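You operate a simulated robot arm through the tools that you are given. There is no shell and no other tool. Be economical: measure what you need, move in short steps, check, and stop when the job is done.

Carry out the task below with a simulated robot arm. There is one attempt and no reset: what you move stays moved.

Task
The bagger stopped in mid-seal: jog the aisle bar, the plate and the pop-up home.
Fine: jog dial On first and Off last; plate before pop-up; three presses, no other button. Where these are worked on the way, their far stop is far enough and under half their travel is too little: jog dial.

The check looks at the end state, three seconds after you hand in, the way a careful person would. Anything else that was tipped, shoved, dropped, spilled or broken makes it a failure. Lids that push on must go on centred and level and be pressed home; caps that screw on are set level and turned clockwise until they are tight.

Robot
A 7-joint arm with a two-finger parallel gripper, fixed in place. Base frame: the origin is at the foot of the arm, x ahead of it, y to its left, z up. Units: cm, rad, N and s.
Its first joint turns from -2.897 to 2.897 rad. Payload 4.4 kg.
The TCP is the grasp point between the finger pads, 2.3 cm short of the fingertips. In the tool frame z runs along the fingers and y along their closing line. The gripper opens to 9.4 cm. The fingers are 3.8 cm wide and 1 cm thick; the gripper's body (5.4 by 9.6 cm) begins 3.9 cm behind the TCP.
Orientation is told as [roll, pitch, yaw] about the base's x, y, z axes, in that order, counted from this pose: with the fingers straight down and closing along the base's y, the tool's x points along the base's -x, its y along +y and its z along -z.

Tools
- The arm moves only by the tool send_rows. Its argument "deltas" is a list of rows, each an object of numbers (a shift or turn left out is 0, a gripper value left out holds the last): "rx", "ry", "rz": the turn, a rotation vector about the tool's x, y, z in units of 4 degrees (1.0 is 4 degrees); "tx", "ty", "tz": the shift along the tool's x, y, z in units of 30 mm (1.0 is 30 mm); "grip": the finger opening in cm, from 0 to 9.4. In form: [{"rx": .., "ry": .., "rz": .., "tx": .., "ty": .., "tz": .., "grip": ..}, ...]. A call has 1 to 10 rows; each row shifts and turns the commanded pose from where the row before left it, along the tool's axes as they then stand. A call with a number of a shift or a turn outside -1 to 1 is refused whole. Rows are played at 5 a second. More than 5 cm and 0.15 rad between two rows, or a gripper value outside its range, and nothing of the call is played. Where a pose cannot be reached the arm comes as near as it can. A force on the tool above 40 N (or 10 N above the force at the start of the call, whichever is more), or a blocked arm, ends the call early, and 0.2 s more pass. Each finger travels about 7.2 cm/s and halts on what it meets, pressing with about 31 N; the grip force reading is that of the motor and also rises with nothing between the fingers. The clock runs only during rows and for 0.2 s after the last one: add rows that do not move to give the fingers time. It gives the time, the measured TCP pose, the force on the tool (base axes), the opening and the grip force at its end, in the units of the frame above (readings bear some noise), with the torque about the TCP (base axes, N m) and any sound that the robot's microphone picked up, and new pictures: "views" is both (left out), scene, wrist or none.
- Cameras (640 x 400 px; columns grow to the right, rows downward): "scene" is fixed at [21.86, -65.11, 180.38]; the picture's right is [0.74, -0.67, 0.00], its down [-0.34, -0.37, -0.87] and it looks along [0.58, 0.64, -0.50] (base axes); focal length 339 px, centre (320, 200). "wrist" rides on the gripper at [8.6, 1.6, -7.5] in the tool frame; the picture's right is [-0.18, 0.98, 0.00], its down [-0.58, -0.11, -0.81] and it looks along [-0.79, -0.15, 0.59] (tool axes); focal length 243 px, centre (320, 200). There is no depth. A picture from a camera that has moved, and an enlarged one, comes with that camera's place and axes in the base frame and with its lens.
- enlarge(camera, box): a new picture of the part [left, top, right, bottom] of that camera's present view, enlarged. No time passes.
- close_job(): hands the job in; it is judged then, once.

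Work in short steps. Places have to be worked out from the pictures, the camera data and where the tool is seen: move nearer, look again, correct. Check each grasp and each placing, and mend what went wrong. You have 120 turns and 200 pictures in all, those below and enlarged ones among them. Open the gripper and draw the arm clear of the work before you hand the job in, unless the task says otherwise; then end with one line.

The tools are called after "Call:" by a JSON object that holds its "api" and its "payload". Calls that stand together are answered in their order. send_rows: Moves the arm, as the interface text tells. Its arguments: {"type":"object","properties":{"deltas":{"type":"array"},"views":{"type":"string","enum":["both","scene","wrist","none"]}},"required":["deltas"]} The other tools are called the same way: enlarge (camera, box) takes an enlarged picture of a part of a camera's view; close_job () hands the job in.

At the start:

```text
time_s: 0.0
position: [72.46, 15.81, 146.31]
orientation: [-0.001, 0.001, 0.0]
ft_force: [0.3, 0.4, 0.5]
wrist_torque: [0.0, -0.02, -0.02]
grip_width: 9.39
gripper_force: 0.0
```

scene: 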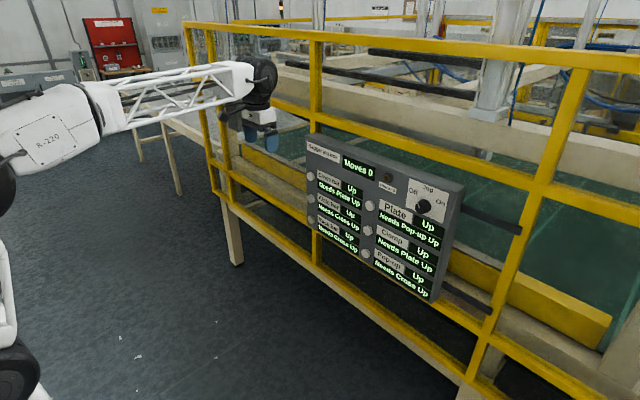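
wrist: 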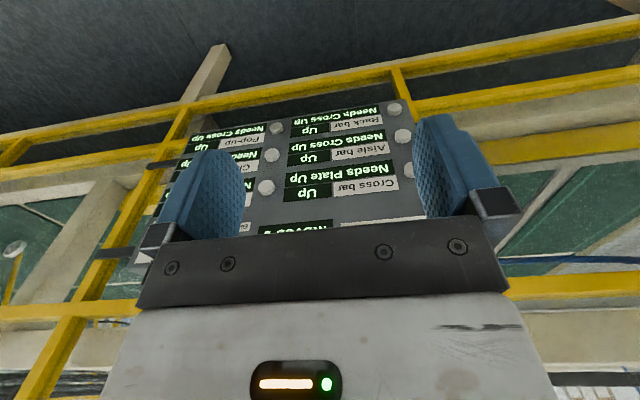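

I'll look at the panel closely first, before moving anything.

Call:
{"api": "enlarge", "payload": {"camera": "scene", "box": [295, 125, 475, 305]}}

Call:
{"api": "enlarge", "payload": {"camera": "wrist", "box": [150, 80, 450, 260]}}

```text
2.22 times, centred on (385, 215) of scene
camera zoom: at [21.86, -65.11, 180.38], right [0.74, -0.67, 0.0], down [-0.34, -0.37, -0.87], along [0.58, 0.64, -0.5], focal length 753 px, centre (176, 167)
```

zoom: 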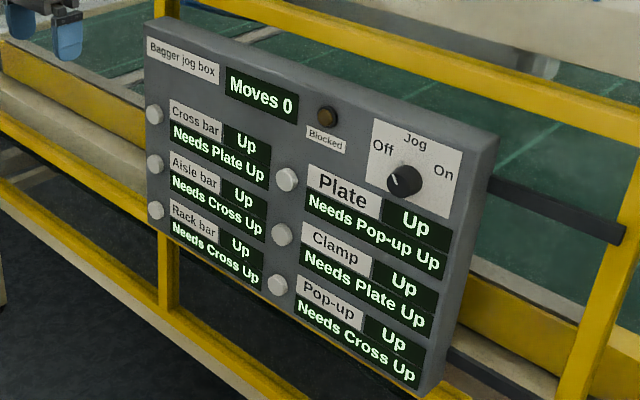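

```text
2.13 times, centred on (300, 170) of wrist
camera zoom: at [63.8, 17.53, 153.83], right [0.18, 0.98, 0.0], down [0.58, -0.11, 0.81], along [0.79, -0.15, -0.59], focal length 518 px, centre (363, 264)
```

zoom: 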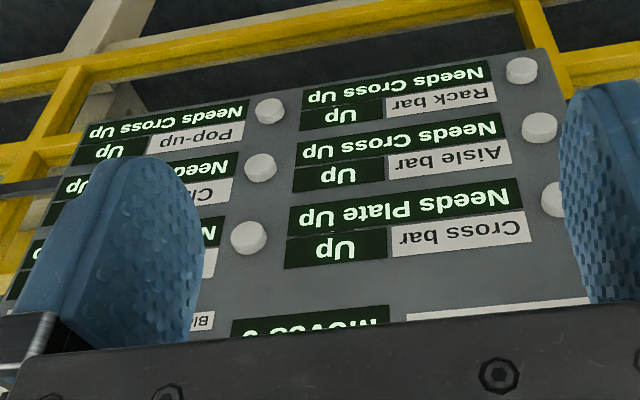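

The two views triangulate as follows (x faces the panel): Aisle button ≈ (102, 29, 110), Plate ≈ (102.5, -2, 119.8), Pop-up ≈ (102.4, -1.8, 98.9), dial ≈ (101, -22, 129). No step needs more than the order Aisle, Plate, Pop-up. I'll tip the tool toward horizontal, pointing +x.

Call:
{"api": "send_rows", "payload": {"deltas": [{"ry": -1}, {"ry": -1}, {"ry": -1}, {"ry": -1}, {"ry": -1}, {"ry": -1}, {"ry": -1}, {"ry": -1}, {"ry": -1}, {"ry": -1}], "views": "none"}}

Call:
{"api": "send_rows", "payload": {"deltas": [{"ry": -1}, {"ry": -1}, {"ry": -1}, {"ry": -1}, {"ry": -1}, {"ry": -1}, {"ry": -1}, {"ry": -1}, {"ry": -1}, {"ry": -1}], "views": "none"}}

Call:
{"api": "send_rows", "payload": {"deltas": [{"ry": -1}, {"ry": -1}, {"ry": -0.5}, {}], "views": "both"}}

```text
time_s: 2.2
position: [72.4, 15.86, 146.36]
orientation: [0.0, -0.7, -0.001]
ft_force: [1.0, -0.2, -0.5]
wrist_torque: [-0.02, 0.01, -0.01]
grip_width: 9.38
gripper_force: 0.0
```

```text
time_s: 4.4
position: [72.66, 15.88, 146.34]
orientation: [0.0, -1.396, -0.002]
ft_force: [0.4, 0.3, -0.8]
wrist_torque: [0.0, 0.01, 0.02]
grip_width: 9.41
gripper_force: 0.1
```

```text
time_s: 5.4
position: [72.47, 15.8, 146.32]
orientation: [3.094, -1.571, -3.096]
ft_force: [-0.2, -1.3, 0.6]
wrist_torque: [-0.03, 0.02, 0.02]
grip_width: 9.37
gripper_force: 0.0
camera wrist: at [65.01, 17.44, 137.69], right [0.0, 0.98, 0.18], down [-0.81, -0.11, 0.58], along [0.59, -0.15, 0.79], focal length 243 px, centre (320, 200)
```

scene: 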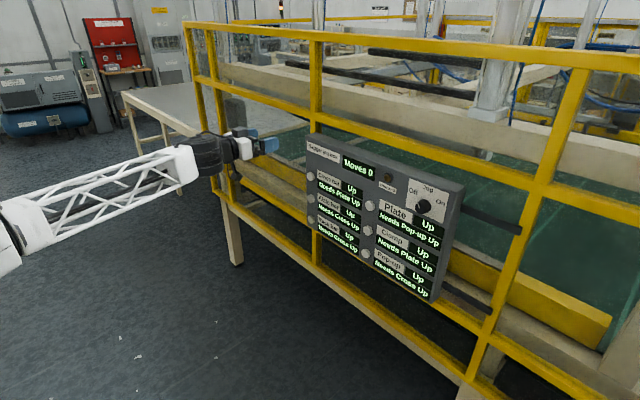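
wrist: 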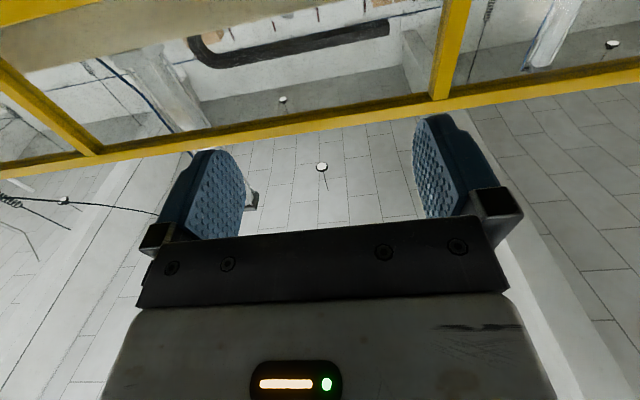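

The tool is horizontal. Now I move to a standoff in front of the dial and look at it closely.

Call:
{"api": "send_rows", "payload": {"deltas": [{"ty": -1, "tx": 0.5}, {"ty": -1, "tx": 0.5}, {"ty": -1, "tx": 0.5}, {"ty": -1, "tx": 0.5}, {"ty": -1, "tx": 0.5}, {"ty": -1, "tx": 0.5}, {"ty": -1, "tx": 0.5}, {"ty": -1, "tx": 0.5}, {"ty": -1, "tx": 0.5}, {"ty": -1, "tx": 0.5}], "views": "none"}}

Call:
{"api": "send_rows", "payload": {"deltas": [{"ty": -1, "tx": 0.5, "tz": 0.7}, {"ty": -1, "tx": 0.5, "tz": 0.7}, {"ty": -0.6, "tx": 0.2, "tz": 0.7}, {"tz": 0.7}, {}], "views": "both"}}

```text
time_s: 7.6
position: [72.76, -14.17, 131.18]
orientation: [-3.026, -1.569, 3.025]
ft_force: [-0.4, 0.0, 1.3]
wrist_torque: [-0.02, 0.06, -0.01]
grip_width: 9.39
gripper_force: 0.1
```

```text
time_s: 8.8
position: [81.04, -21.68, 127.49]
orientation: [-1.532, -1.571, 1.533]
ft_force: [-0.1, -0.2, -0.5]
wrist_torque: [0.0, -0.02, 0.01]
grip_width: 9.39
gripper_force: 0.1
camera wrist: at [73.39, -20.11, 119.02], right [0.0, 0.98, 0.18], down [-0.81, -0.11, 0.58], along [0.59, -0.15, 0.79], focal length 243 px, centre (320, 200)
```

scene: 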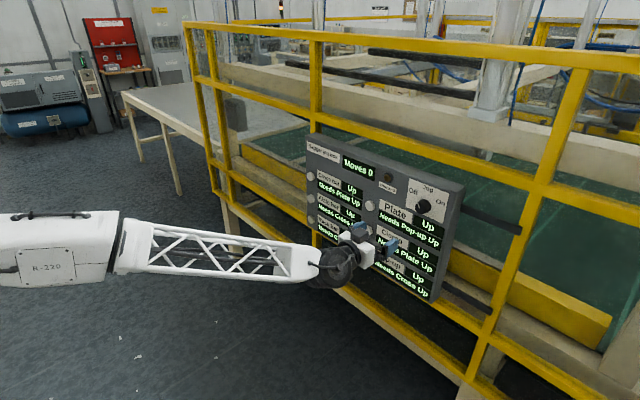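
wrist: 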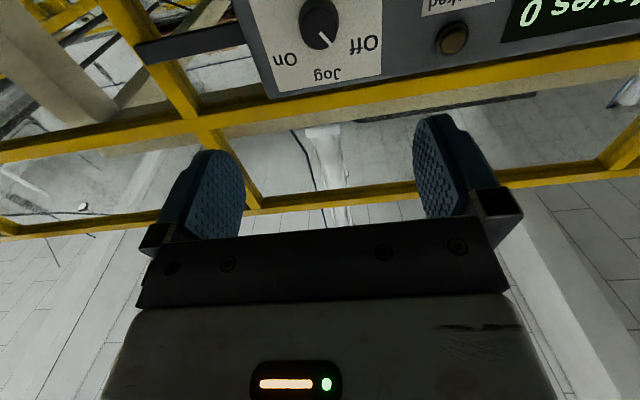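

The dial is in the wrist view. I'll enlarge it in both cameras to fix its place.

Call:
{"api": "enlarge", "payload": {"camera": "wrist", "box": [240, 0, 400, 100]}}

Call:
{"api": "enlarge", "payload": {"camera": "scene", "box": [375, 165, 475, 227]}}

```text
4.00 times, centred on (320, 50) of wrist
camera zoom: at [73.39, -20.11, 119.02], right [0.0, 0.98, 0.18], down [-0.81, -0.11, 0.58], along [0.59, -0.15, 0.79], focal length 970 px, centre (320, 800)
```

zoom: 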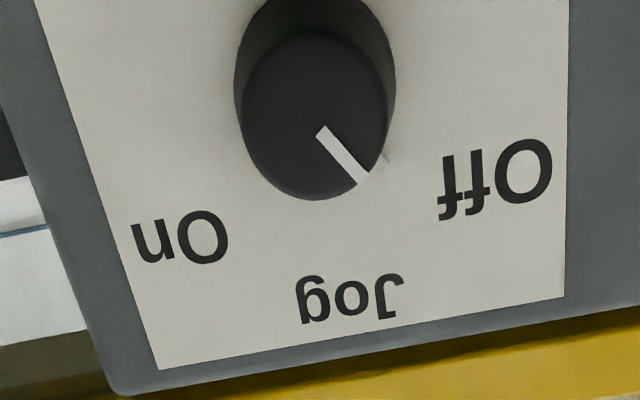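

```text
6.40 times, centred on (425, 196) of scene
camera zoom: at [21.86, -65.11, 180.38], right [0.74, -0.67, 0.0], down [-0.34, -0.37, -0.87], along [0.58, 0.64, -0.5], focal length 2168 px, centre (-352, 226)
```

zoom: 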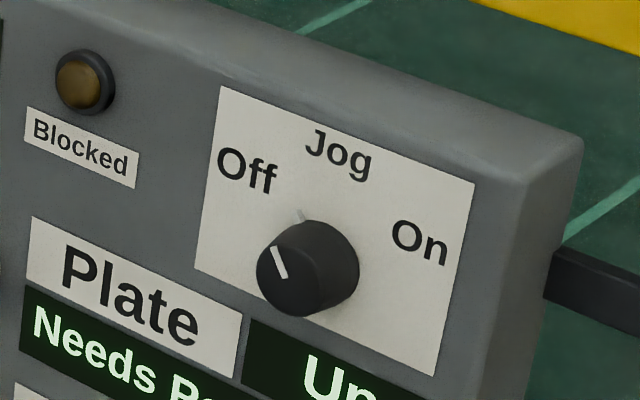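

The dial face is at about (100.6, -21.9, 128.1), about 3.6 cm across, on a panel at x≈103. It points about -45° at Off. I'll approach it partway with the fingers open and check.

Call:
{"api": "send_rows", "payload": {"deltas": [{"tz": 1, "tx": -0.2, "ty": -0.07, "grip": 6.5}, {"tz": 1}, {"tz": 1}, {"tz": 1}, {"tz": 0.6}, {}], "views": "both"}}

```text
time_s: 10.2
position: [94.99, -22.07, 128.31]
orientation: [-0.643, -1.569, 0.64]
ft_force: [-1.0, 0.2, -0.4]
wrist_torque: [-0.04, 0.02, 0.02]
grip_width: 6.48
gripper_force: 0.1
camera wrist: at [87.38, -20.46, 119.74], right [0.0, 0.98, 0.18], down [-0.81, -0.11, 0.58], along [0.59, -0.15, 0.79], focal length 243 px, centre (320, 200)
```

scene: 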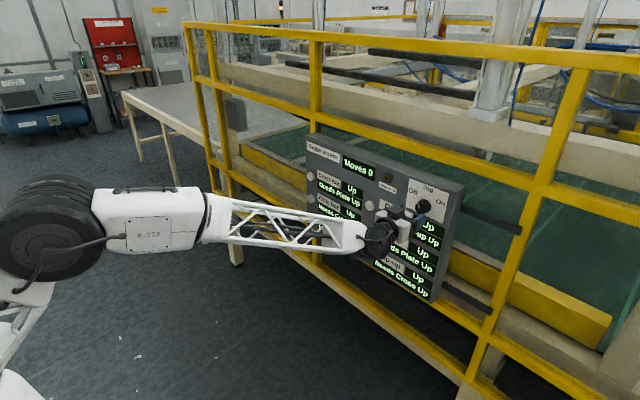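
wrist: 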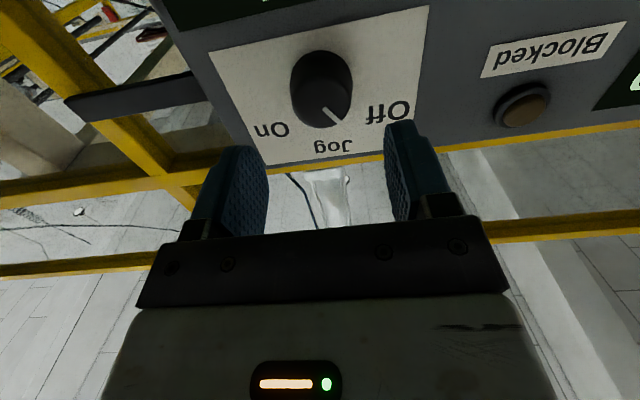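

The geometry agrees (dial axis y≈-21.9, z≈127.8). I advance 5 cm so the pads straddle the knob, then close.

Call:
{"api": "send_rows", "payload": {"deltas": [{"tz": 0.6, "tx": 0.13, "ty": 0.04}, {"tz": 0.6}, {"tz": 0.45}, {}, {"grip": 2.5}, {}, {}, {}], "views": "both"}}

```text
time_s: 12.0
position: [99.63, -22.04, 127.88]
orientation: [-1.888, -1.572, 1.888]
ft_force: [9.2, 5.8, -0.1]
wrist_torque: [-0.03, 0.03, 0.11]
grip_width: 3.73
gripper_force: 45.2
camera wrist: at [92.11, -20.37, 119.3], right [0.0, 0.98, 0.18], down [-0.81, -0.11, 0.58], along [0.59, -0.15, 0.79], focal length 243 px, centre (320, 200)
```

scene: 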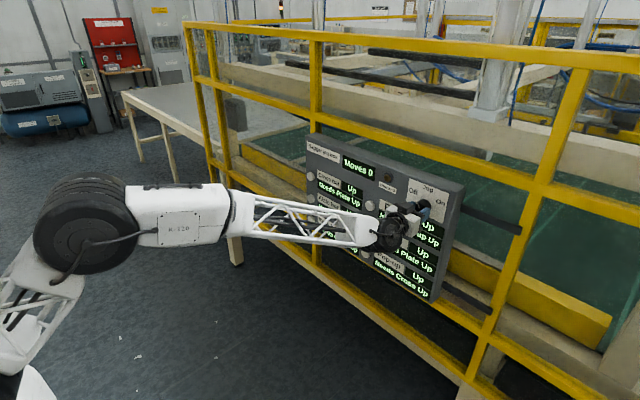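
wrist: 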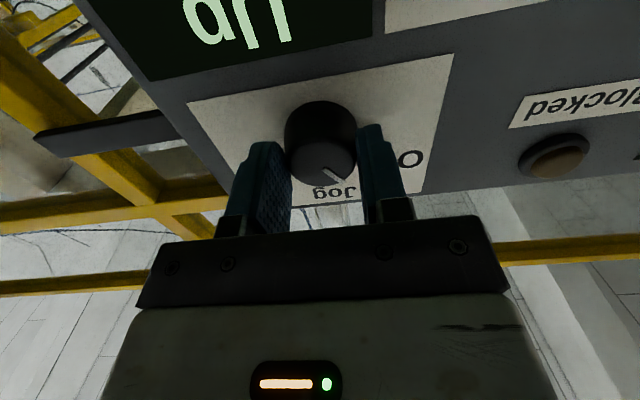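

The knob is gripped (3.73 cm). I turn it clockwise (+rz), in a first small batch to see that it follows.

Call:
{"api": "send_rows", "payload": {"deltas": [{"rz": 0.7, "ty": 0.03}, {"rz": 0.7}, {"rz": 0.7}, {"rz": 0.7}, {"rz": 0.7}, {"rz": 0.7}, {}], "views": "wrist"}}

```text
time_s: 13.6
position: [99.64, -21.96, 127.89]
orientation: [1.567, -1.278, -1.571]
ft_force: [-36.2, 4.6, -1.6]
wrist_torque: [0.0, -0.04, 0.04]
grip_width: 3.72
gripper_force: 45.2
camera wrist: at [92.1, -17.84, 120.16], right [0.0, 0.89, 0.46], down [-0.81, -0.27, 0.53], along [0.59, -0.37, 0.72], focal length 243 px, centre (320, 200)
```

wrist: 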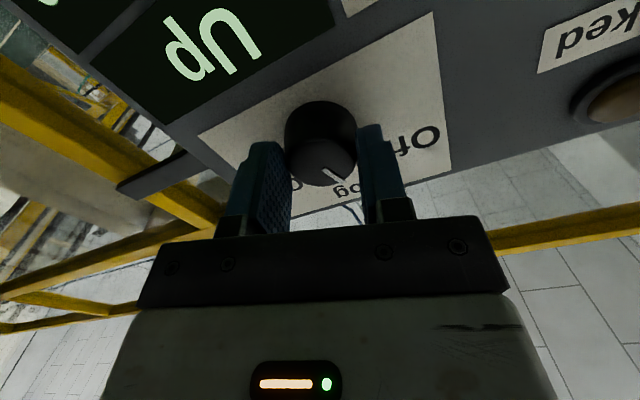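

The knob follows, but there's a -36 N axial push. The commanded x is about 3 mm deep, so I back off slightly while turning on.

Call:
{"api": "send_rows", "payload": {"deltas": [{"tz": -0.1}, {}], "views": "none"}}

```text
time_s: 14.2
position: [99.43, -21.88, 127.82]
orientation: [1.57, -1.279, -1.57]
ft_force: [23.8, -13.3, 0.6]
wrist_torque: [0.02, 0.02, -0.2]
grip_width: 3.69
gripper_force: 45.1
```

Call:
{"api": "send_rows", "payload": {"deltas": [{"rz": 0.8, "tz": 0.04, "ty": -0.02}, {"rz": 0.8}, {"rz": 0.8}, {"rz": 0.8}, {"rz": 0.8}, {"rz": 0.8}, {"rz": 0.8}, {"rz": 0.8}, {"rz": 0.8}, {}], "views": "wrist"}}

```text
time_s: 16.4
position: [99.34, -22.14, 128.46]
orientation: [1.575, -0.775, -1.576]
ft_force: [3.1, 1.8, 22.7]
wrist_torque: [-0.02, -0.53, 0.01]
grip_width: 3.66
gripper_force: 45.0
camera wrist: at [91.88, -14.77, 123.4], right [0.0, 0.56, 0.83], down [-0.81, -0.49, 0.33], along [0.59, -0.67, 0.45], focal length 243 px, centre (320, 200)
```

wrist: 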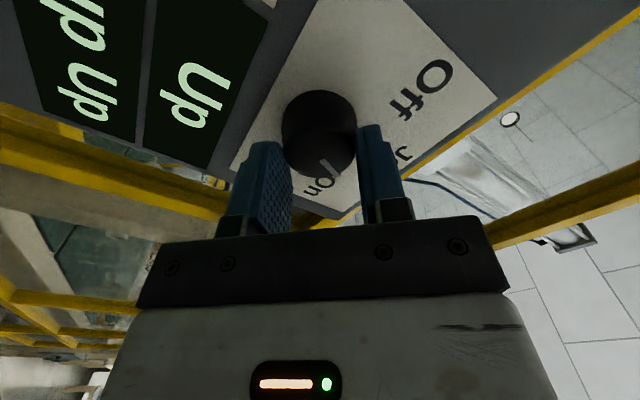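

The knob is half way round (pointer near top). The force shows the axis is about 0.5 cm higher than I took it. I shift to relieve that and carry on.

Call:
{"api": "send_rows", "payload": {"deltas": [{"tx": -0.14, "ty": 0.09}, {"rz": 0.8}, {"rz": 0.8}, {"rz": 0.8}, {"rz": 0.8}, {"rz": 0.8}, {"rz": 0.8}, {}], "views": "wrist"}}

```text
time_s: 17.5
position: [99.34, -22.1, 128.24]
orientation: [1.57, -0.585, -1.569]
ft_force: [-20.4, 0.9, 0.9]
wrist_torque: [0.02, -0.11, 0.09]
grip_width: 3.65
gripper_force: 44.8
stopped in row 5: the force on the tool passed its limit at 41 N (the readings are from after the stop); the commanded pose is now the measured one
camera wrist: at [91.85, -13.98, 124.91], right [0.0, 0.39, 0.92], down [-0.81, -0.54, 0.23], along [0.59, -0.74, 0.31], focal length 243 px, centre (320, 200)
```

wrist: 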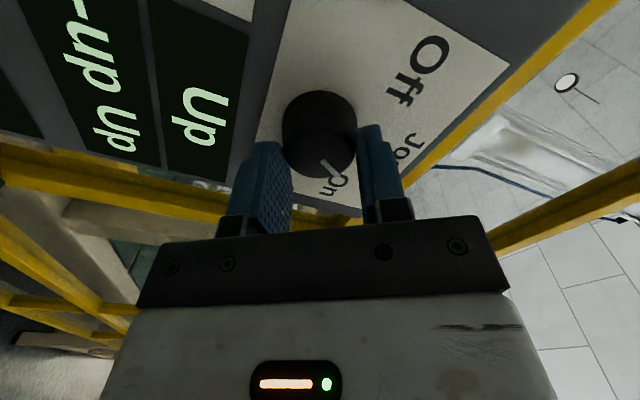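

The stop came from axial force rather than a torque stop. At 56° turned, I keep going gently from the reset pose.

Call:
{"api": "send_rows", "payload": {"deltas": [{}, {"rz": 0.5}, {"rz": 0.5}, {"rz": 0.5}, {"rz": 0.5}, {"rz": 0.5}, {"rz": 0.5}, {"rz": 0.5}, {"rz": 0.5}, {}], "views": "wrist"}}

```text
time_s: 19.7
position: [99.48, -22.15, 128.29]
orientation: [1.569, -0.306, -1.571]
ft_force: [-3.0, 6.3, 3.7]
wrist_torque: [-0.56, -0.04, 0.2]
grip_width: 3.67
gripper_force: 44.7
camera wrist: at [91.92, -13.38, 127.25], right [0.0, 0.12, 0.99], down [-0.81, -0.59, 0.07], along [0.59, -0.8, 0.1], focal length 243 px, centre (320, 200)
```

wrist: 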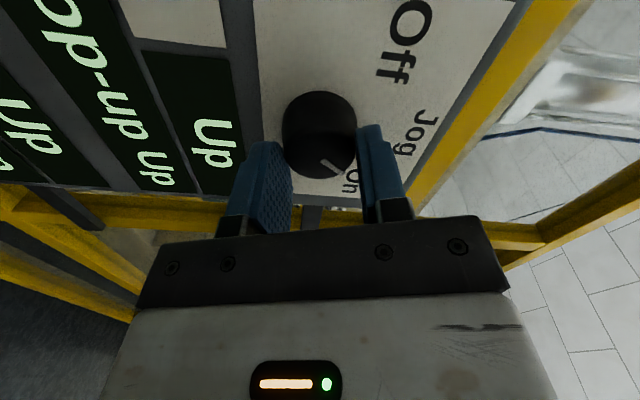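

Call:
{"api": "send_rows", "payload": {"deltas": [{"rz": 0.5}, {"rz": 0.5}, {"rz": 0.5}, {"rz": 0.5}, {"rz": 0.5}, {"rz": 0.5}, {"rz": 0.5}, {"rz": 0.5}, {"rz": 0.5}, {}], "views": "both"}}

Call:
{"api": "enlarge", "payload": {"camera": "wrist", "box": [220, 80, 420, 220]}}

```text
time_s: 21.9
position: [99.43, -22.14, 128.24]
orientation: [1.569, 0.011, -1.572]
ft_force: [4.9, -6.8, 3.4]
wrist_torque: [-0.45, 0.03, -0.25]
grip_width: 3.66
gripper_force: 45.4
camera wrist: at [91.88, -13.46, 129.96], right [0.0, -0.19, 0.98], down [-0.81, -0.58, -0.11], along [0.59, -0.79, -0.16], focal length 243 px, centre (320, 200)
```

scene: 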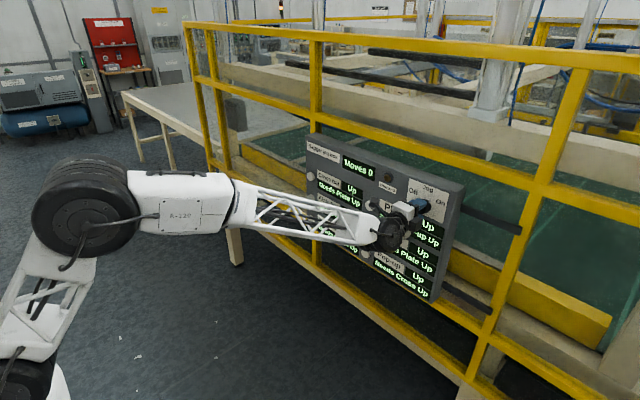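
wrist: 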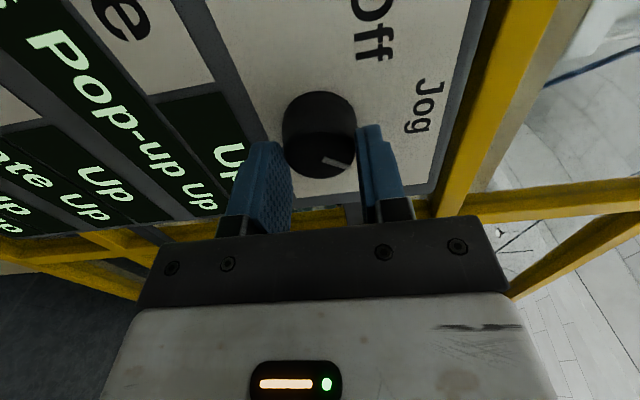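

```text
2.86 times, centred on (320, 150) of wrist
camera zoom: at [91.88, -13.46, 129.96], right [0.0, -0.19, 0.98], down [-0.81, -0.58, -0.11], along [0.59, -0.79, -0.16], focal length 693 px, centre (320, 343)
```

zoom: 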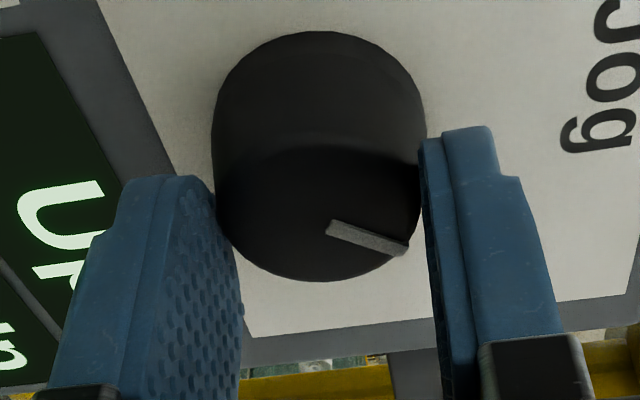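

The pointer has now rotated relative to the pads, so the dial has met its On stop. I release, back off and verify.

Call:
{"api": "send_rows", "payload": {"deltas": [{"grip": 7}, {}, {}, {"tz": -0.8}, {"tz": -1}, {"tz": -1}, {"tz": -1}, {"tz": -1}, {}], "views": "both"}}

Call:
{"api": "enlarge", "payload": {"camera": "scene", "box": [295, 125, 475, 305]}}

```text
time_s: 23.9
position: [85.13, -22.34, 128.54]
orientation: [1.57, 0.007, -1.572]
ft_force: [-0.3, 0.3, 0.1]
wrist_torque: [0.02, -0.01, 0.01]
grip_width: 7.01
gripper_force: 0.1
camera wrist: at [77.66, -13.6, 130.23], right [0.0, -0.19, 0.98], down [-0.81, -0.58, -0.11], along [0.59, -0.79, -0.16], focal length 243 px, centre (320, 200)
```

scene: 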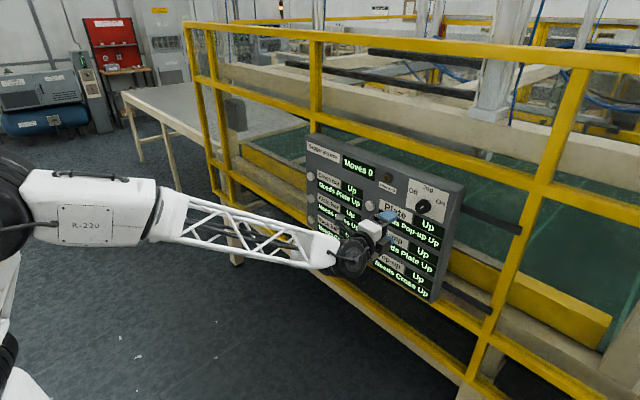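
wrist: 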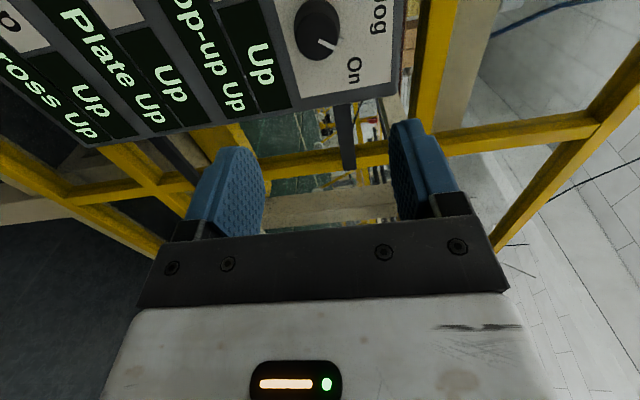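

```text
2.22 times, centred on (385, 215) of scene
camera zoom: at [21.86, -65.11, 180.38], right [0.74, -0.67, 0.0], down [-0.34, -0.37, -0.87], along [0.58, 0.64, -0.5], focal length 753 px, centre (176, 167)
```

zoom: 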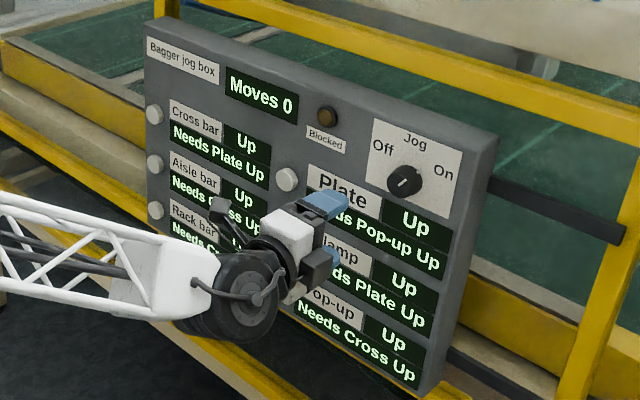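

Call:
{"api": "enlarge", "payload": {"camera": "scene", "box": [400, 185, 450, 216]}}

Call:
{"api": "enlarge", "payload": {"camera": "wrist", "box": [270, 0, 400, 100]}}

```text
12.80 times, centred on (425, 200) of scene
camera zoom: at [21.86, -65.11, 180.38], right [0.74, -0.67, 0.0], down [-0.34, -0.37, -0.87], along [0.58, 0.64, -0.5], focal length 4336 px, centre (-1024, 194)
```

zoom: 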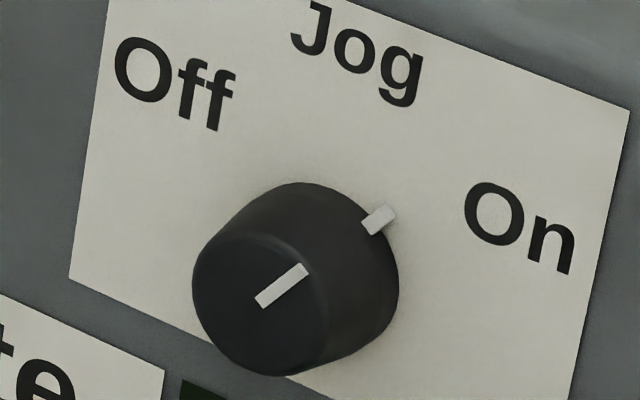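

```text
4.00 times, centred on (335, 50) of wrist
camera zoom: at [77.66, -13.6, 130.23], right [0.0, -0.19, 0.98], down [-0.81, -0.58, -0.11], along [0.59, -0.79, -0.16], focal length 970 px, centre (260, 800)
```

zoom: 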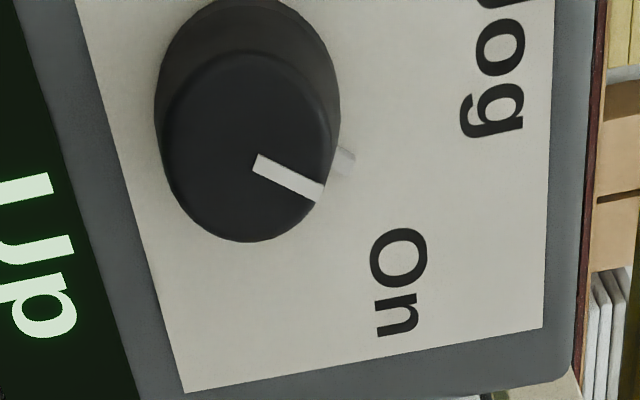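

The pointer sits firmly at On (the sweep was about 80° between stops). Next I close the fingers and travel to a standoff at the Aisle bar button.

Call:
{"api": "send_rows", "payload": {"deltas": [{"tx": 1, "ty": -0.36, "grip": 0}, {"tx": 1, "ty": -0.36}, {"tx": 1, "ty": -0.36}, {"tx": 1, "ty": -0.36}, {"tx": 1, "ty": -0.36}, {"tx": 1, "ty": -0.36}, {"tx": 1, "ty": -0.36}, {"tx": 1, "ty": -0.36}, {"tx": 1, "ty": -0.36}, {"tx": 1, "ty": -0.36}], "views": "none"}}

Call:
{"api": "send_rows", "payload": {"deltas": [{"tx": 1, "ty": -0.36}, {"tx": 1, "ty": -0.36}, {"tx": 1, "ty": -0.36}, {"tx": 1, "ty": -0.36}, {"tx": 1, "ty": -0.36}, {"tx": 1, "ty": -0.36}, {"tx": 1, "ty": -0.36}, {"tx": 0.1, "ty": 0}, {"tz": 0.7}, {}], "views": "both"}}

```text
time_s: 26.1
position: [84.97, 7.87, 117.84]
orientation: [1.57, 0.01, -1.573]
ft_force: [-0.3, 0.6, -0.1]
wrist_torque: [0.0, -0.01, -0.01]
grip_width: 0.0
gripper_force: 30.6
```

```text
time_s: 28.3
position: [87.25, 29.48, 110.35]
orientation: [1.568, 0.008, -1.572]
ft_force: [0.3, 0.6, -0.2]
wrist_torque: [0.0, 0.01, 0.0]
grip_width: 0.0
gripper_force: 30.9
camera wrist: at [79.64, 38.34, 111.98], right [0.0, -0.19, 0.98], down [-0.81, -0.58, -0.11], along [0.59, -0.79, -0.16], focal length 243 px, centre (320, 200)
```

scene: 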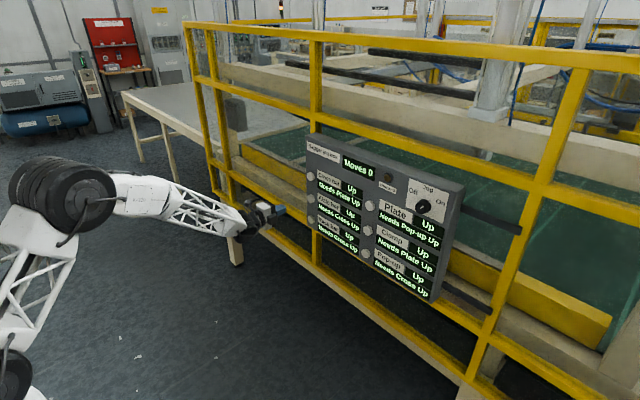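
wrist: 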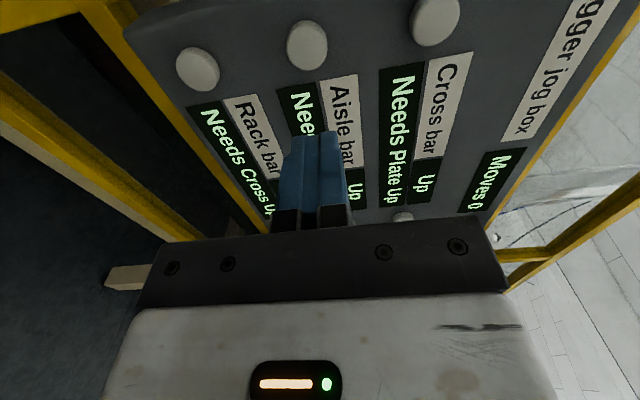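

The Aisle bar button from this view is at about (101.9, 29.8, 109.4). I step nearer and recheck alignment.

Call:
{"api": "send_rows", "payload": {"deltas": [{"tz": 1, "ty": -0.25}, {"tz": 1}, {"tz": 0.6}, {}], "views": "both"}}

Call:
{"api": "enlarge", "payload": {"camera": "scene", "box": [275, 160, 355, 240]}}

```text
time_s: 29.3
position: [94.92, 29.36, 109.48]
orientation: [1.569, 0.009, -1.573]
ft_force: [0.3, 0.1, -0.2]
wrist_torque: [0.01, 0.0, 0.04]
grip_width: 0.0
gripper_force: 30.8
camera wrist: at [87.46, 38.03, 111.26], right [0.0, -0.19, 0.98], down [-0.81, -0.58, -0.11], along [0.59, -0.79, -0.16], focal length 243 px, centre (320, 200)
```

scene: 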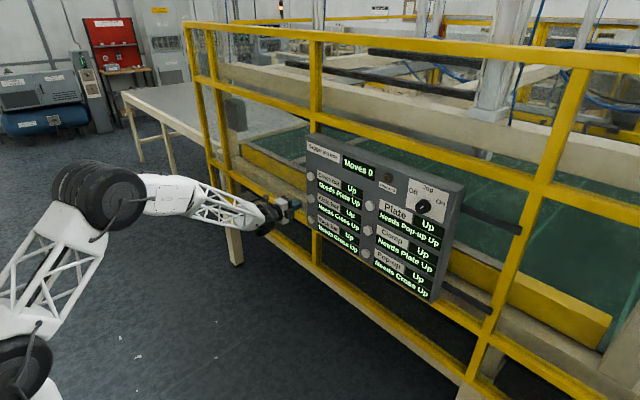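
wrist: 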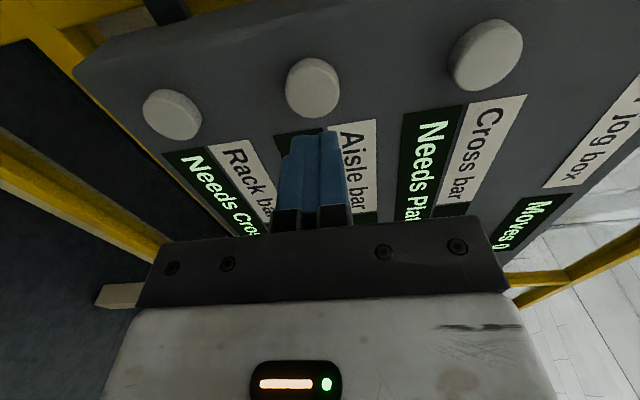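

```text
5.00 times, centred on (315, 200) of scene
camera zoom: at [21.86, -65.11, 180.38], right [0.74, -0.67, 0.0], down [-0.34, -0.37, -0.87], along [0.58, 0.64, -0.5], focal length 1694 px, centre (345, 200)
```

zoom: 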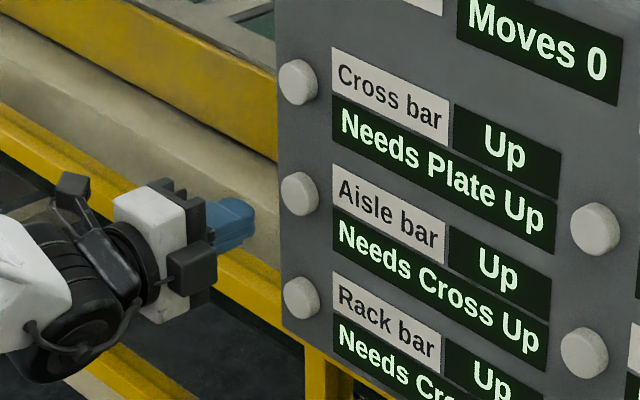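

The button face is at about (101.9, 29.9, 109.2). I nudge to line up, then advance slowly, watching for force and sound.

Call:
{"api": "send_rows", "payload": {"deltas": [{"tx": 0.16, "ty": -0.08, "tz": 0.4}, {"tz": 0.4}, {"tz": 0.4}, {"tz": 0.1}, {}], "views": "wrist"}}

```text
time_s: 30.5
position: [98.94, 29.76, 109.34]
orientation: [1.569, 0.008, -1.572]
ft_force: [0.0, -0.9, 0.7]
wrist_torque: [0.0, 0.0, 0.01]
grip_width: 0.0
gripper_force: 31.2
camera wrist: at [91.36, 38.46, 111.06], right [0.0, -0.19, 0.98], down [-0.81, -0.58, -0.11], along [0.59, -0.79, -0.16], focal length 243 px, centre (320, 200)
```

wrist: 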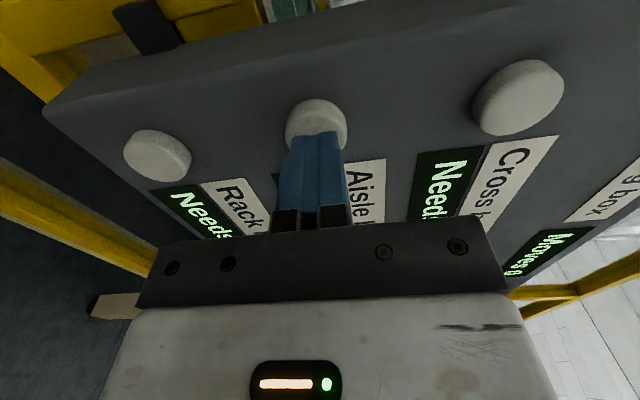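

The tips are centred on the Aisle button. I press in small steps.

Call:
{"api": "send_rows", "payload": {"deltas": [{"tz": 0.08}, {"tz": 0.08}, {"tz": 0.08}, {"tz": 0.08}, {}], "views": "scene"}}

```text
time_s: 31.7
position: [99.68, 29.69, 109.35]
orientation: [1.571, 0.009, -1.571]
ft_force: [0.0, -0.2, -0.9]
wrist_torque: [0.02, -0.04, -0.03]
grip_width: 0.01
gripper_force: 30.9
```

scene: 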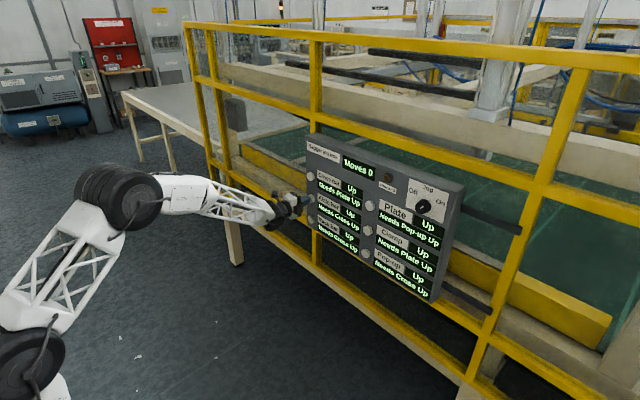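

No contact yet; I continue pressing in 2 mm steps.

Call:
{"api": "send_rows", "payload": {"deltas": [{"tz": 0.07}, {"tz": 0.07}, {"tz": 0.07}, {}], "views": "none"}}

```text
time_s: 32.7
position: [100.5, 29.85, 109.4]
orientation: [1.569, 0.009, -1.572]
ft_force: [-1.8, -1.0, 1.1]
wrist_torque: [-0.01, -0.04, -0.02]
grip_width: 0.0
gripper_force: 30.8
heard: click
```

A click was heard. I back off and read the display.

Call:
{"api": "send_rows", "payload": {"deltas": [{"tz": -0.6}, {"tz": -1}, {"tz": -1}, {"tz": -1}, {}], "views": "none"}}

Call:
{"api": "enlarge", "payload": {"camera": "scene", "box": [295, 125, 475, 305]}}

```text
time_s: 33.9
position: [89.47, 30.08, 109.46]
orientation: [1.568, 0.009, -1.572]
ft_force: [0.5, 0.4, 0.5]
wrist_torque: [0.02, 0.01, 0.0]
grip_width: 0.0
gripper_force: 30.8
```

```text
2.22 times, centred on (385, 215) of scene
camera zoom: at [21.86, -65.11, 180.38], right [0.74, -0.67, 0.0], down [-0.34, -0.37, -0.87], along [0.58, 0.64, -0.5], focal length 753 px, centre (176, 167)
```

zoom: 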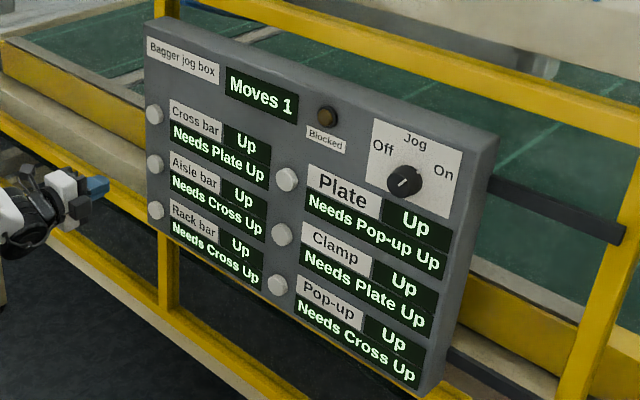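

Moves shows 1 but Aisle still reads Up; it may be in motion. I wait a little and look again.

Call:
{"api": "send_rows", "payload": {"deltas": [{}, {}, {}, {}, {}, {}, {}, {}], "views": "none"}}

Call:
{"api": "enlarge", "payload": {"camera": "scene", "box": [295, 125, 475, 305]}}

```text
time_s: 35.7
position: [89.42, 29.94, 109.38]
orientation: [1.569, 0.011, -1.573]
ft_force: [0.1, -0.6, 0.5]
wrist_torque: [0.01, 0.04, 0.0]
grip_width: 0.0
gripper_force: 31.0
```

```text
2.22 times, centred on (385, 215) of scene
camera zoom: at [21.86, -65.11, 180.38], right [0.74, -0.67, 0.0], down [-0.34, -0.37, -0.87], along [0.58, 0.64, -0.5], focal length 753 px, centre (176, 167)
```

zoom: 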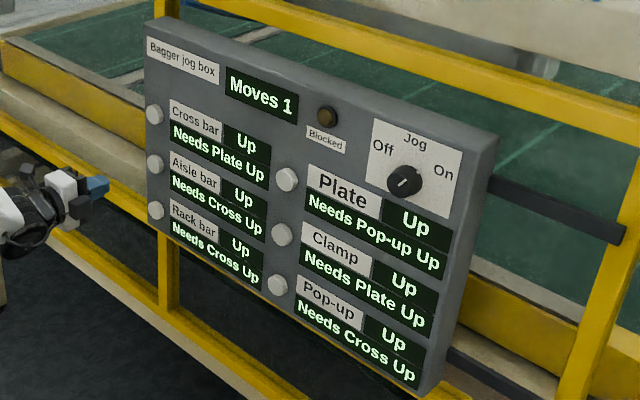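

Call:
{"api": "enlarge", "payload": {"camera": "scene", "box": [300, 140, 400, 260]}}

Call:
{"api": "enlarge", "payload": {"camera": "wrist", "box": [0, 0, 640, 400]}}

```text
3.33 times, centred on (350, 200) of scene
camera zoom: at [21.86, -65.11, 180.38], right [0.74, -0.67, 0.0], down [-0.34, -0.37, -0.87], along [0.58, 0.64, -0.5], focal length 1129 px, centre (220, 200)
```

zoom: 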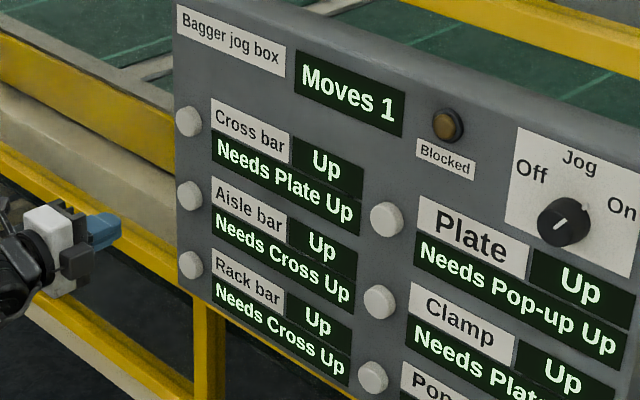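

```text
1.00 times, centred on (320, 200) of wrist (not enlarged: the box is as wide or as high as the picture)
camera zoom: at [82.0, 38.66, 111.2], right [0.0, -0.19, 0.98], down [-0.81, -0.58, -0.11], along [0.59, -0.79, -0.16], focal length 243 px, centre (320, 200)
```

zoom: 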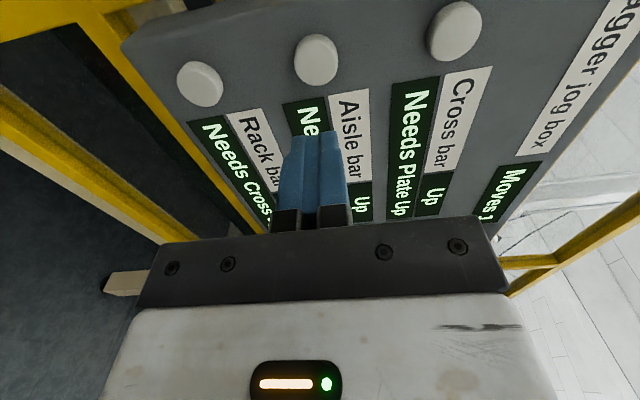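

The count registered and Blocked is dark, but the readout hasn't changed. I won't press again; I'll allow more time in case the bar travels slowly.

Call:
{"api": "send_rows", "payload": {"deltas": [{}, {}, {}, {}, {}, {}, {}, {}, {}, {}], "views": "none"}}

Call:
{"api": "send_rows", "payload": {"deltas": [{}, {}, {}, {}, {}, {}, {}, {}, {}, {}], "views": "none"}}

Call:
{"api": "send_rows", "payload": {"deltas": [{}, {}, {}, {}, {}, {}, {}, {}, {}, {}], "views": "scene"}}

Call:
{"api": "enlarge", "payload": {"camera": "scene", "box": [300, 130, 460, 290]}}

```text
time_s: 37.9
position: [89.45, 29.93, 109.47]
orientation: [1.569, 0.008, -1.573]
ft_force: [-1.0, -0.1, -0.3]
wrist_torque: [-0.01, 0.01, 0.0]
grip_width: 0.0
gripper_force: 30.3
```

```text
time_s: 40.1
position: [89.46, 29.96, 109.46]
orientation: [1.57, 0.008, -1.573]
ft_force: [-0.4, -0.1, -0.6]
wrist_torque: [-0.01, 0.03, -0.05]
grip_width: 0.0
gripper_force: 30.4
```

```text
time_s: 42.3
position: [89.51, 30.0, 109.44]
orientation: [1.569, 0.008, -1.572]
ft_force: [0.4, 0.0, 0.7]
wrist_torque: [0.02, 0.01, -0.04]
grip_width: 0.01
gripper_force: 31.0
```

scene: 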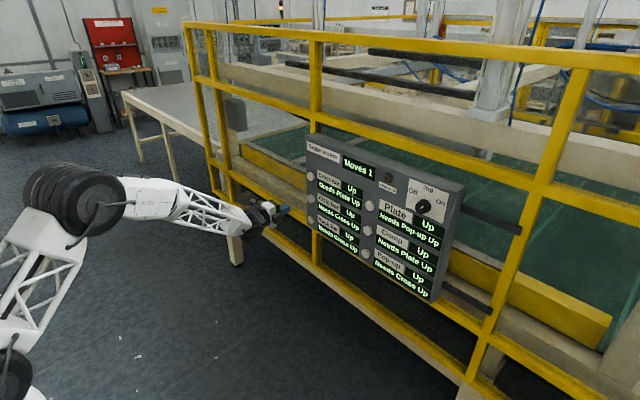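

```text
2.50 times, centred on (380, 210) of scene
camera zoom: at [21.86, -65.11, 180.38], right [0.74, -0.67, 0.0], down [-0.34, -0.37, -0.87], along [0.58, 0.64, -0.5], focal length 847 px, centre (170, 175)
```

zoom: 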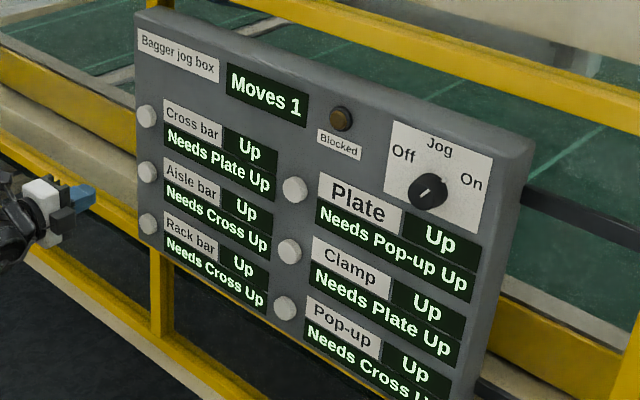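

The one press was accepted (count 1, no block, click heard). The readout is unchanged, so pressing again would break the three-press limit. I move on to Plate and see how its readout behaves.

Call:
{"api": "send_rows", "payload": {"deltas": [{"tx": -1, "ty": 0.32}, {"tx": -1, "ty": 0.32}, {"tx": -1, "ty": 0.32}, {"tx": -1, "ty": 0.32}, {"tx": -1, "ty": 0.32}, {"tx": -1, "ty": 0.32}, {"tx": -1, "ty": 0.32}, {"tx": -1, "ty": 0.32}, {"tx": -1, "ty": 0.32}, {"tx": -1, "ty": 0.32}], "views": "none"}}

Call:
{"api": "send_rows", "payload": {"deltas": [{"tx": -0.6, "ty": 0.12, "tz": 0.6}, {"tz": 0.9}, {}], "views": "both"}}

Call:
{"api": "enlarge", "payload": {"camera": "scene", "box": [330, 170, 430, 270]}}

```text
time_s: 44.5
position: [89.39, -0.26, 118.66]
orientation: [1.57, 0.008, -1.574]
ft_force: [-0.8, -0.6, 0.5]
wrist_torque: [0.0, -0.01, 0.01]
grip_width: 0.0
gripper_force: 30.8
```

```text
time_s: 45.3
position: [94.11, -1.99, 119.12]
orientation: [1.569, 0.006, -1.572]
ft_force: [0.7, 1.0, -0.4]
wrist_torque: [-0.03, 0.03, -0.02]
grip_width: 0.0
gripper_force: 30.9
camera wrist: at [86.64, 6.66, 120.86], right [0.0, -0.19, 0.98], down [-0.81, -0.58, -0.11], along [0.59, -0.79, -0.16], focal length 243 px, centre (320, 200)
```

scene: 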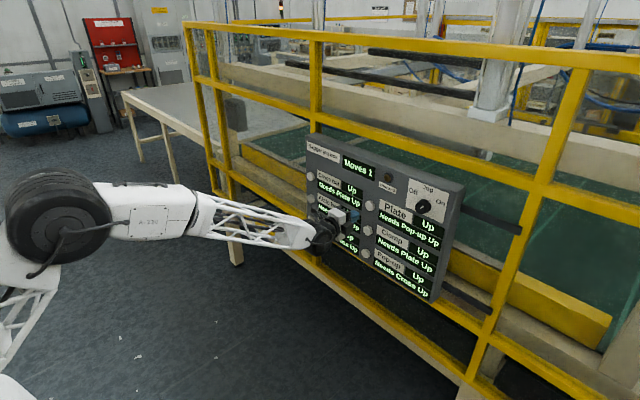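
wrist: 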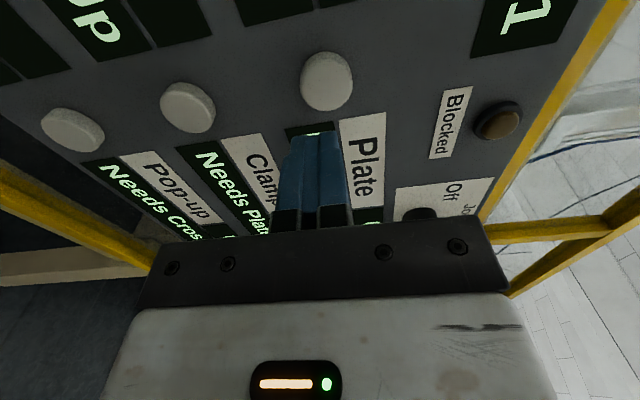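

```text
4.00 times, centred on (380, 220) of scene
camera zoom: at [21.86, -65.11, 180.38], right [0.74, -0.67, 0.0], down [-0.34, -0.37, -0.87], along [0.58, 0.64, -0.5], focal length 1355 px, centre (80, 120)
```

zoom: 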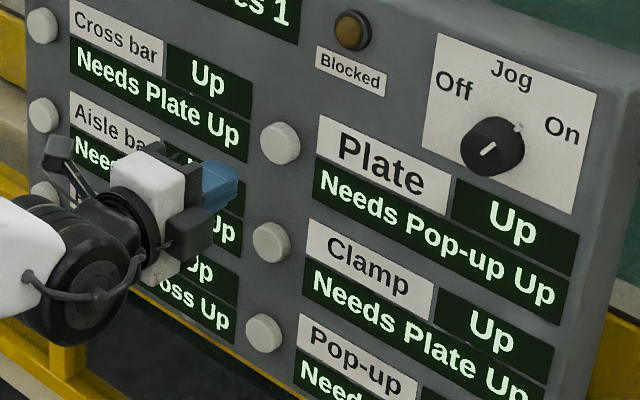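

Plate button ≈ (102.2, -1.7, 119.6). I align and come within about 1 cm.

Call:
{"api": "send_rows", "payload": {"deltas": [{"tx": 0.06, "ty": 0.17, "tz": 0.5}, {"tz": 0.5}, {"tz": 0.55}, {}], "views": "wrist"}}

```text
time_s: 46.3
position: [98.81, -1.87, 119.5]
orientation: [1.569, 0.009, -1.573]
ft_force: [-0.2, -0.2, -0.1]
wrist_torque: [-0.02, -0.01, -0.01]
grip_width: 0.0
gripper_force: 30.7
camera wrist: at [91.38, 6.81, 121.26], right [0.0, -0.19, 0.98], down [-0.81, -0.58, -0.11], along [0.59, -0.79, -0.16], focal length 243 px, centre (320, 200)
```

wrist: 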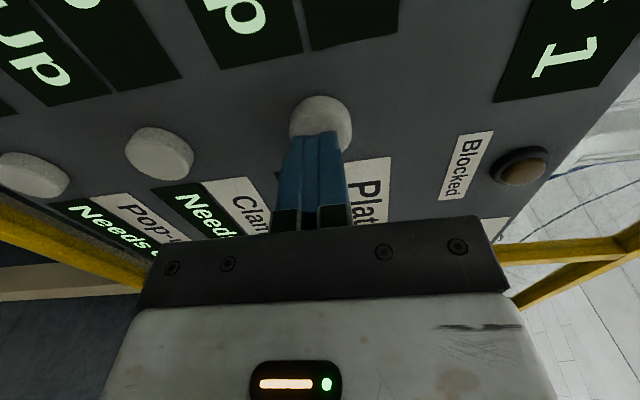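

Centred on Plate. I press slowly, stopping near the depth where Aisle clicked (x≈100.4).

Call:
{"api": "send_rows", "payload": {"deltas": [{"tz": 0.15}, {"tz": 0.1}, {"tz": 0.07}, {"tz": 0.07}, {"tz": 0.07}, {"tz": 0.05}, {}], "views": "none"}}

```text
time_s: 47.9
position: [100.35, -1.83, 119.61]
orientation: [1.571, 0.009, -1.573]
ft_force: [-1.1, -2.3, -0.3]
wrist_torque: [-0.02, 0.0, 0.01]
grip_width: 0.0
gripper_force: 31.0
```

Call:
{"api": "send_rows", "payload": {"deltas": [{"tz": 0.05}, {"tz": 0.05}, {}], "views": "none"}}

```text
time_s: 48.7
position: [100.65, -1.91, 119.48]
orientation: [1.568, 0.009, -1.57]
ft_force: [-4.5, 0.7, -1.1]
wrist_torque: [0.03, 0.0, 0.05]
grip_width: 0.0
gripper_force: 31.1
heard: click
```

The Plate press clicked. I back off and read the display.

Call:
{"api": "send_rows", "payload": {"deltas": [{"tz": -0.5}, {"tz": -1}, {"tz": -1}, {"tz": -1}, {}], "views": "none"}}

Call:
{"api": "enlarge", "payload": {"camera": "scene", "box": [300, 130, 460, 290]}}

```text
time_s: 49.9
position: [90.31, -1.68, 119.36]
orientation: [1.57, 0.007, -1.572]
ft_force: [0.3, -0.2, 0.1]
wrist_torque: [-0.02, -0.01, -0.01]
grip_width: 0.0
gripper_force: 31.0
```

```text
2.50 times, centred on (380, 210) of scene
camera zoom: at [21.86, -65.11, 180.38], right [0.74, -0.67, 0.0], down [-0.34, -0.37, -0.87], along [0.58, 0.64, -0.5], focal length 847 px, centre (170, 175)
```

zoom: 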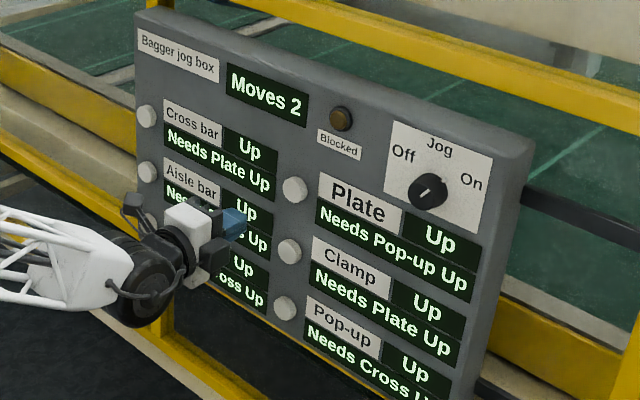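

Moves is 2 and Blocked is dark; the Up readouts also stay fixed for Plate, so they aren't live indicators here. Next I go to a Pop-up standoff, about 20 cm below.

Call:
{"api": "send_rows", "payload": {"deltas": [{"ty": -1}, {"ty": -1}, {"ty": -1}, {"ty": -1}, {"ty": -1}, {"ty": -1}, {"ty": -0.75}, {"tz": 0.6}, {"tz": 0.6}, {}], "views": "both"}}

Call:
{"api": "enlarge", "payload": {"camera": "scene", "box": [330, 190, 430, 290]}}

```text
time_s: 52.1
position: [93.76, -1.57, 99.32]
orientation: [1.57, 0.007, -1.572]
ft_force: [0.8, 0.3, 0.6]
wrist_torque: [0.0, 0.0, 0.01]
grip_width: 0.0
gripper_force: 30.1
camera wrist: at [86.29, 7.11, 101.02], right [0.0, -0.19, 0.98], down [-0.81, -0.58, -0.11], along [0.59, -0.79, -0.16], focal length 243 px, centre (320, 200)
```

scene: 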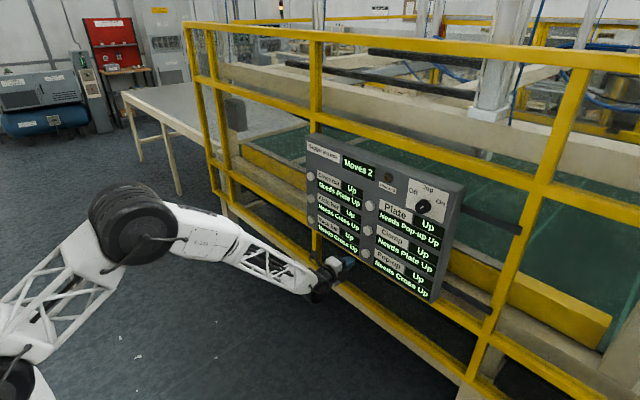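
wrist: 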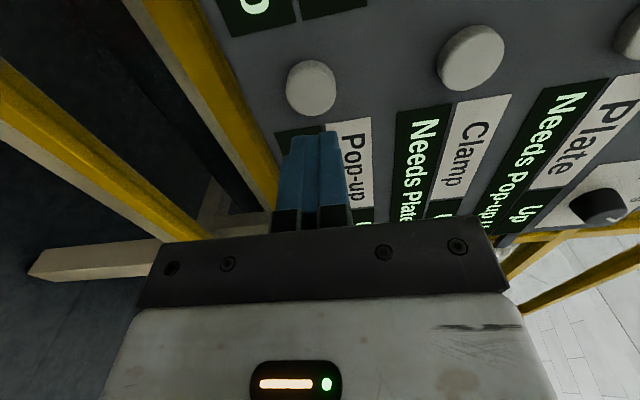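

```text
4.00 times, centred on (380, 240) of scene
camera zoom: at [21.86, -65.11, 180.38], right [0.74, -0.67, 0.0], down [-0.34, -0.37, -0.87], along [0.58, 0.64, -0.5], focal length 1355 px, centre (80, 40)
```

zoom: 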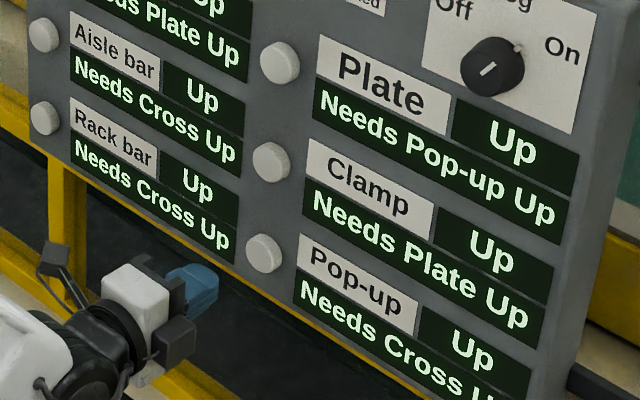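

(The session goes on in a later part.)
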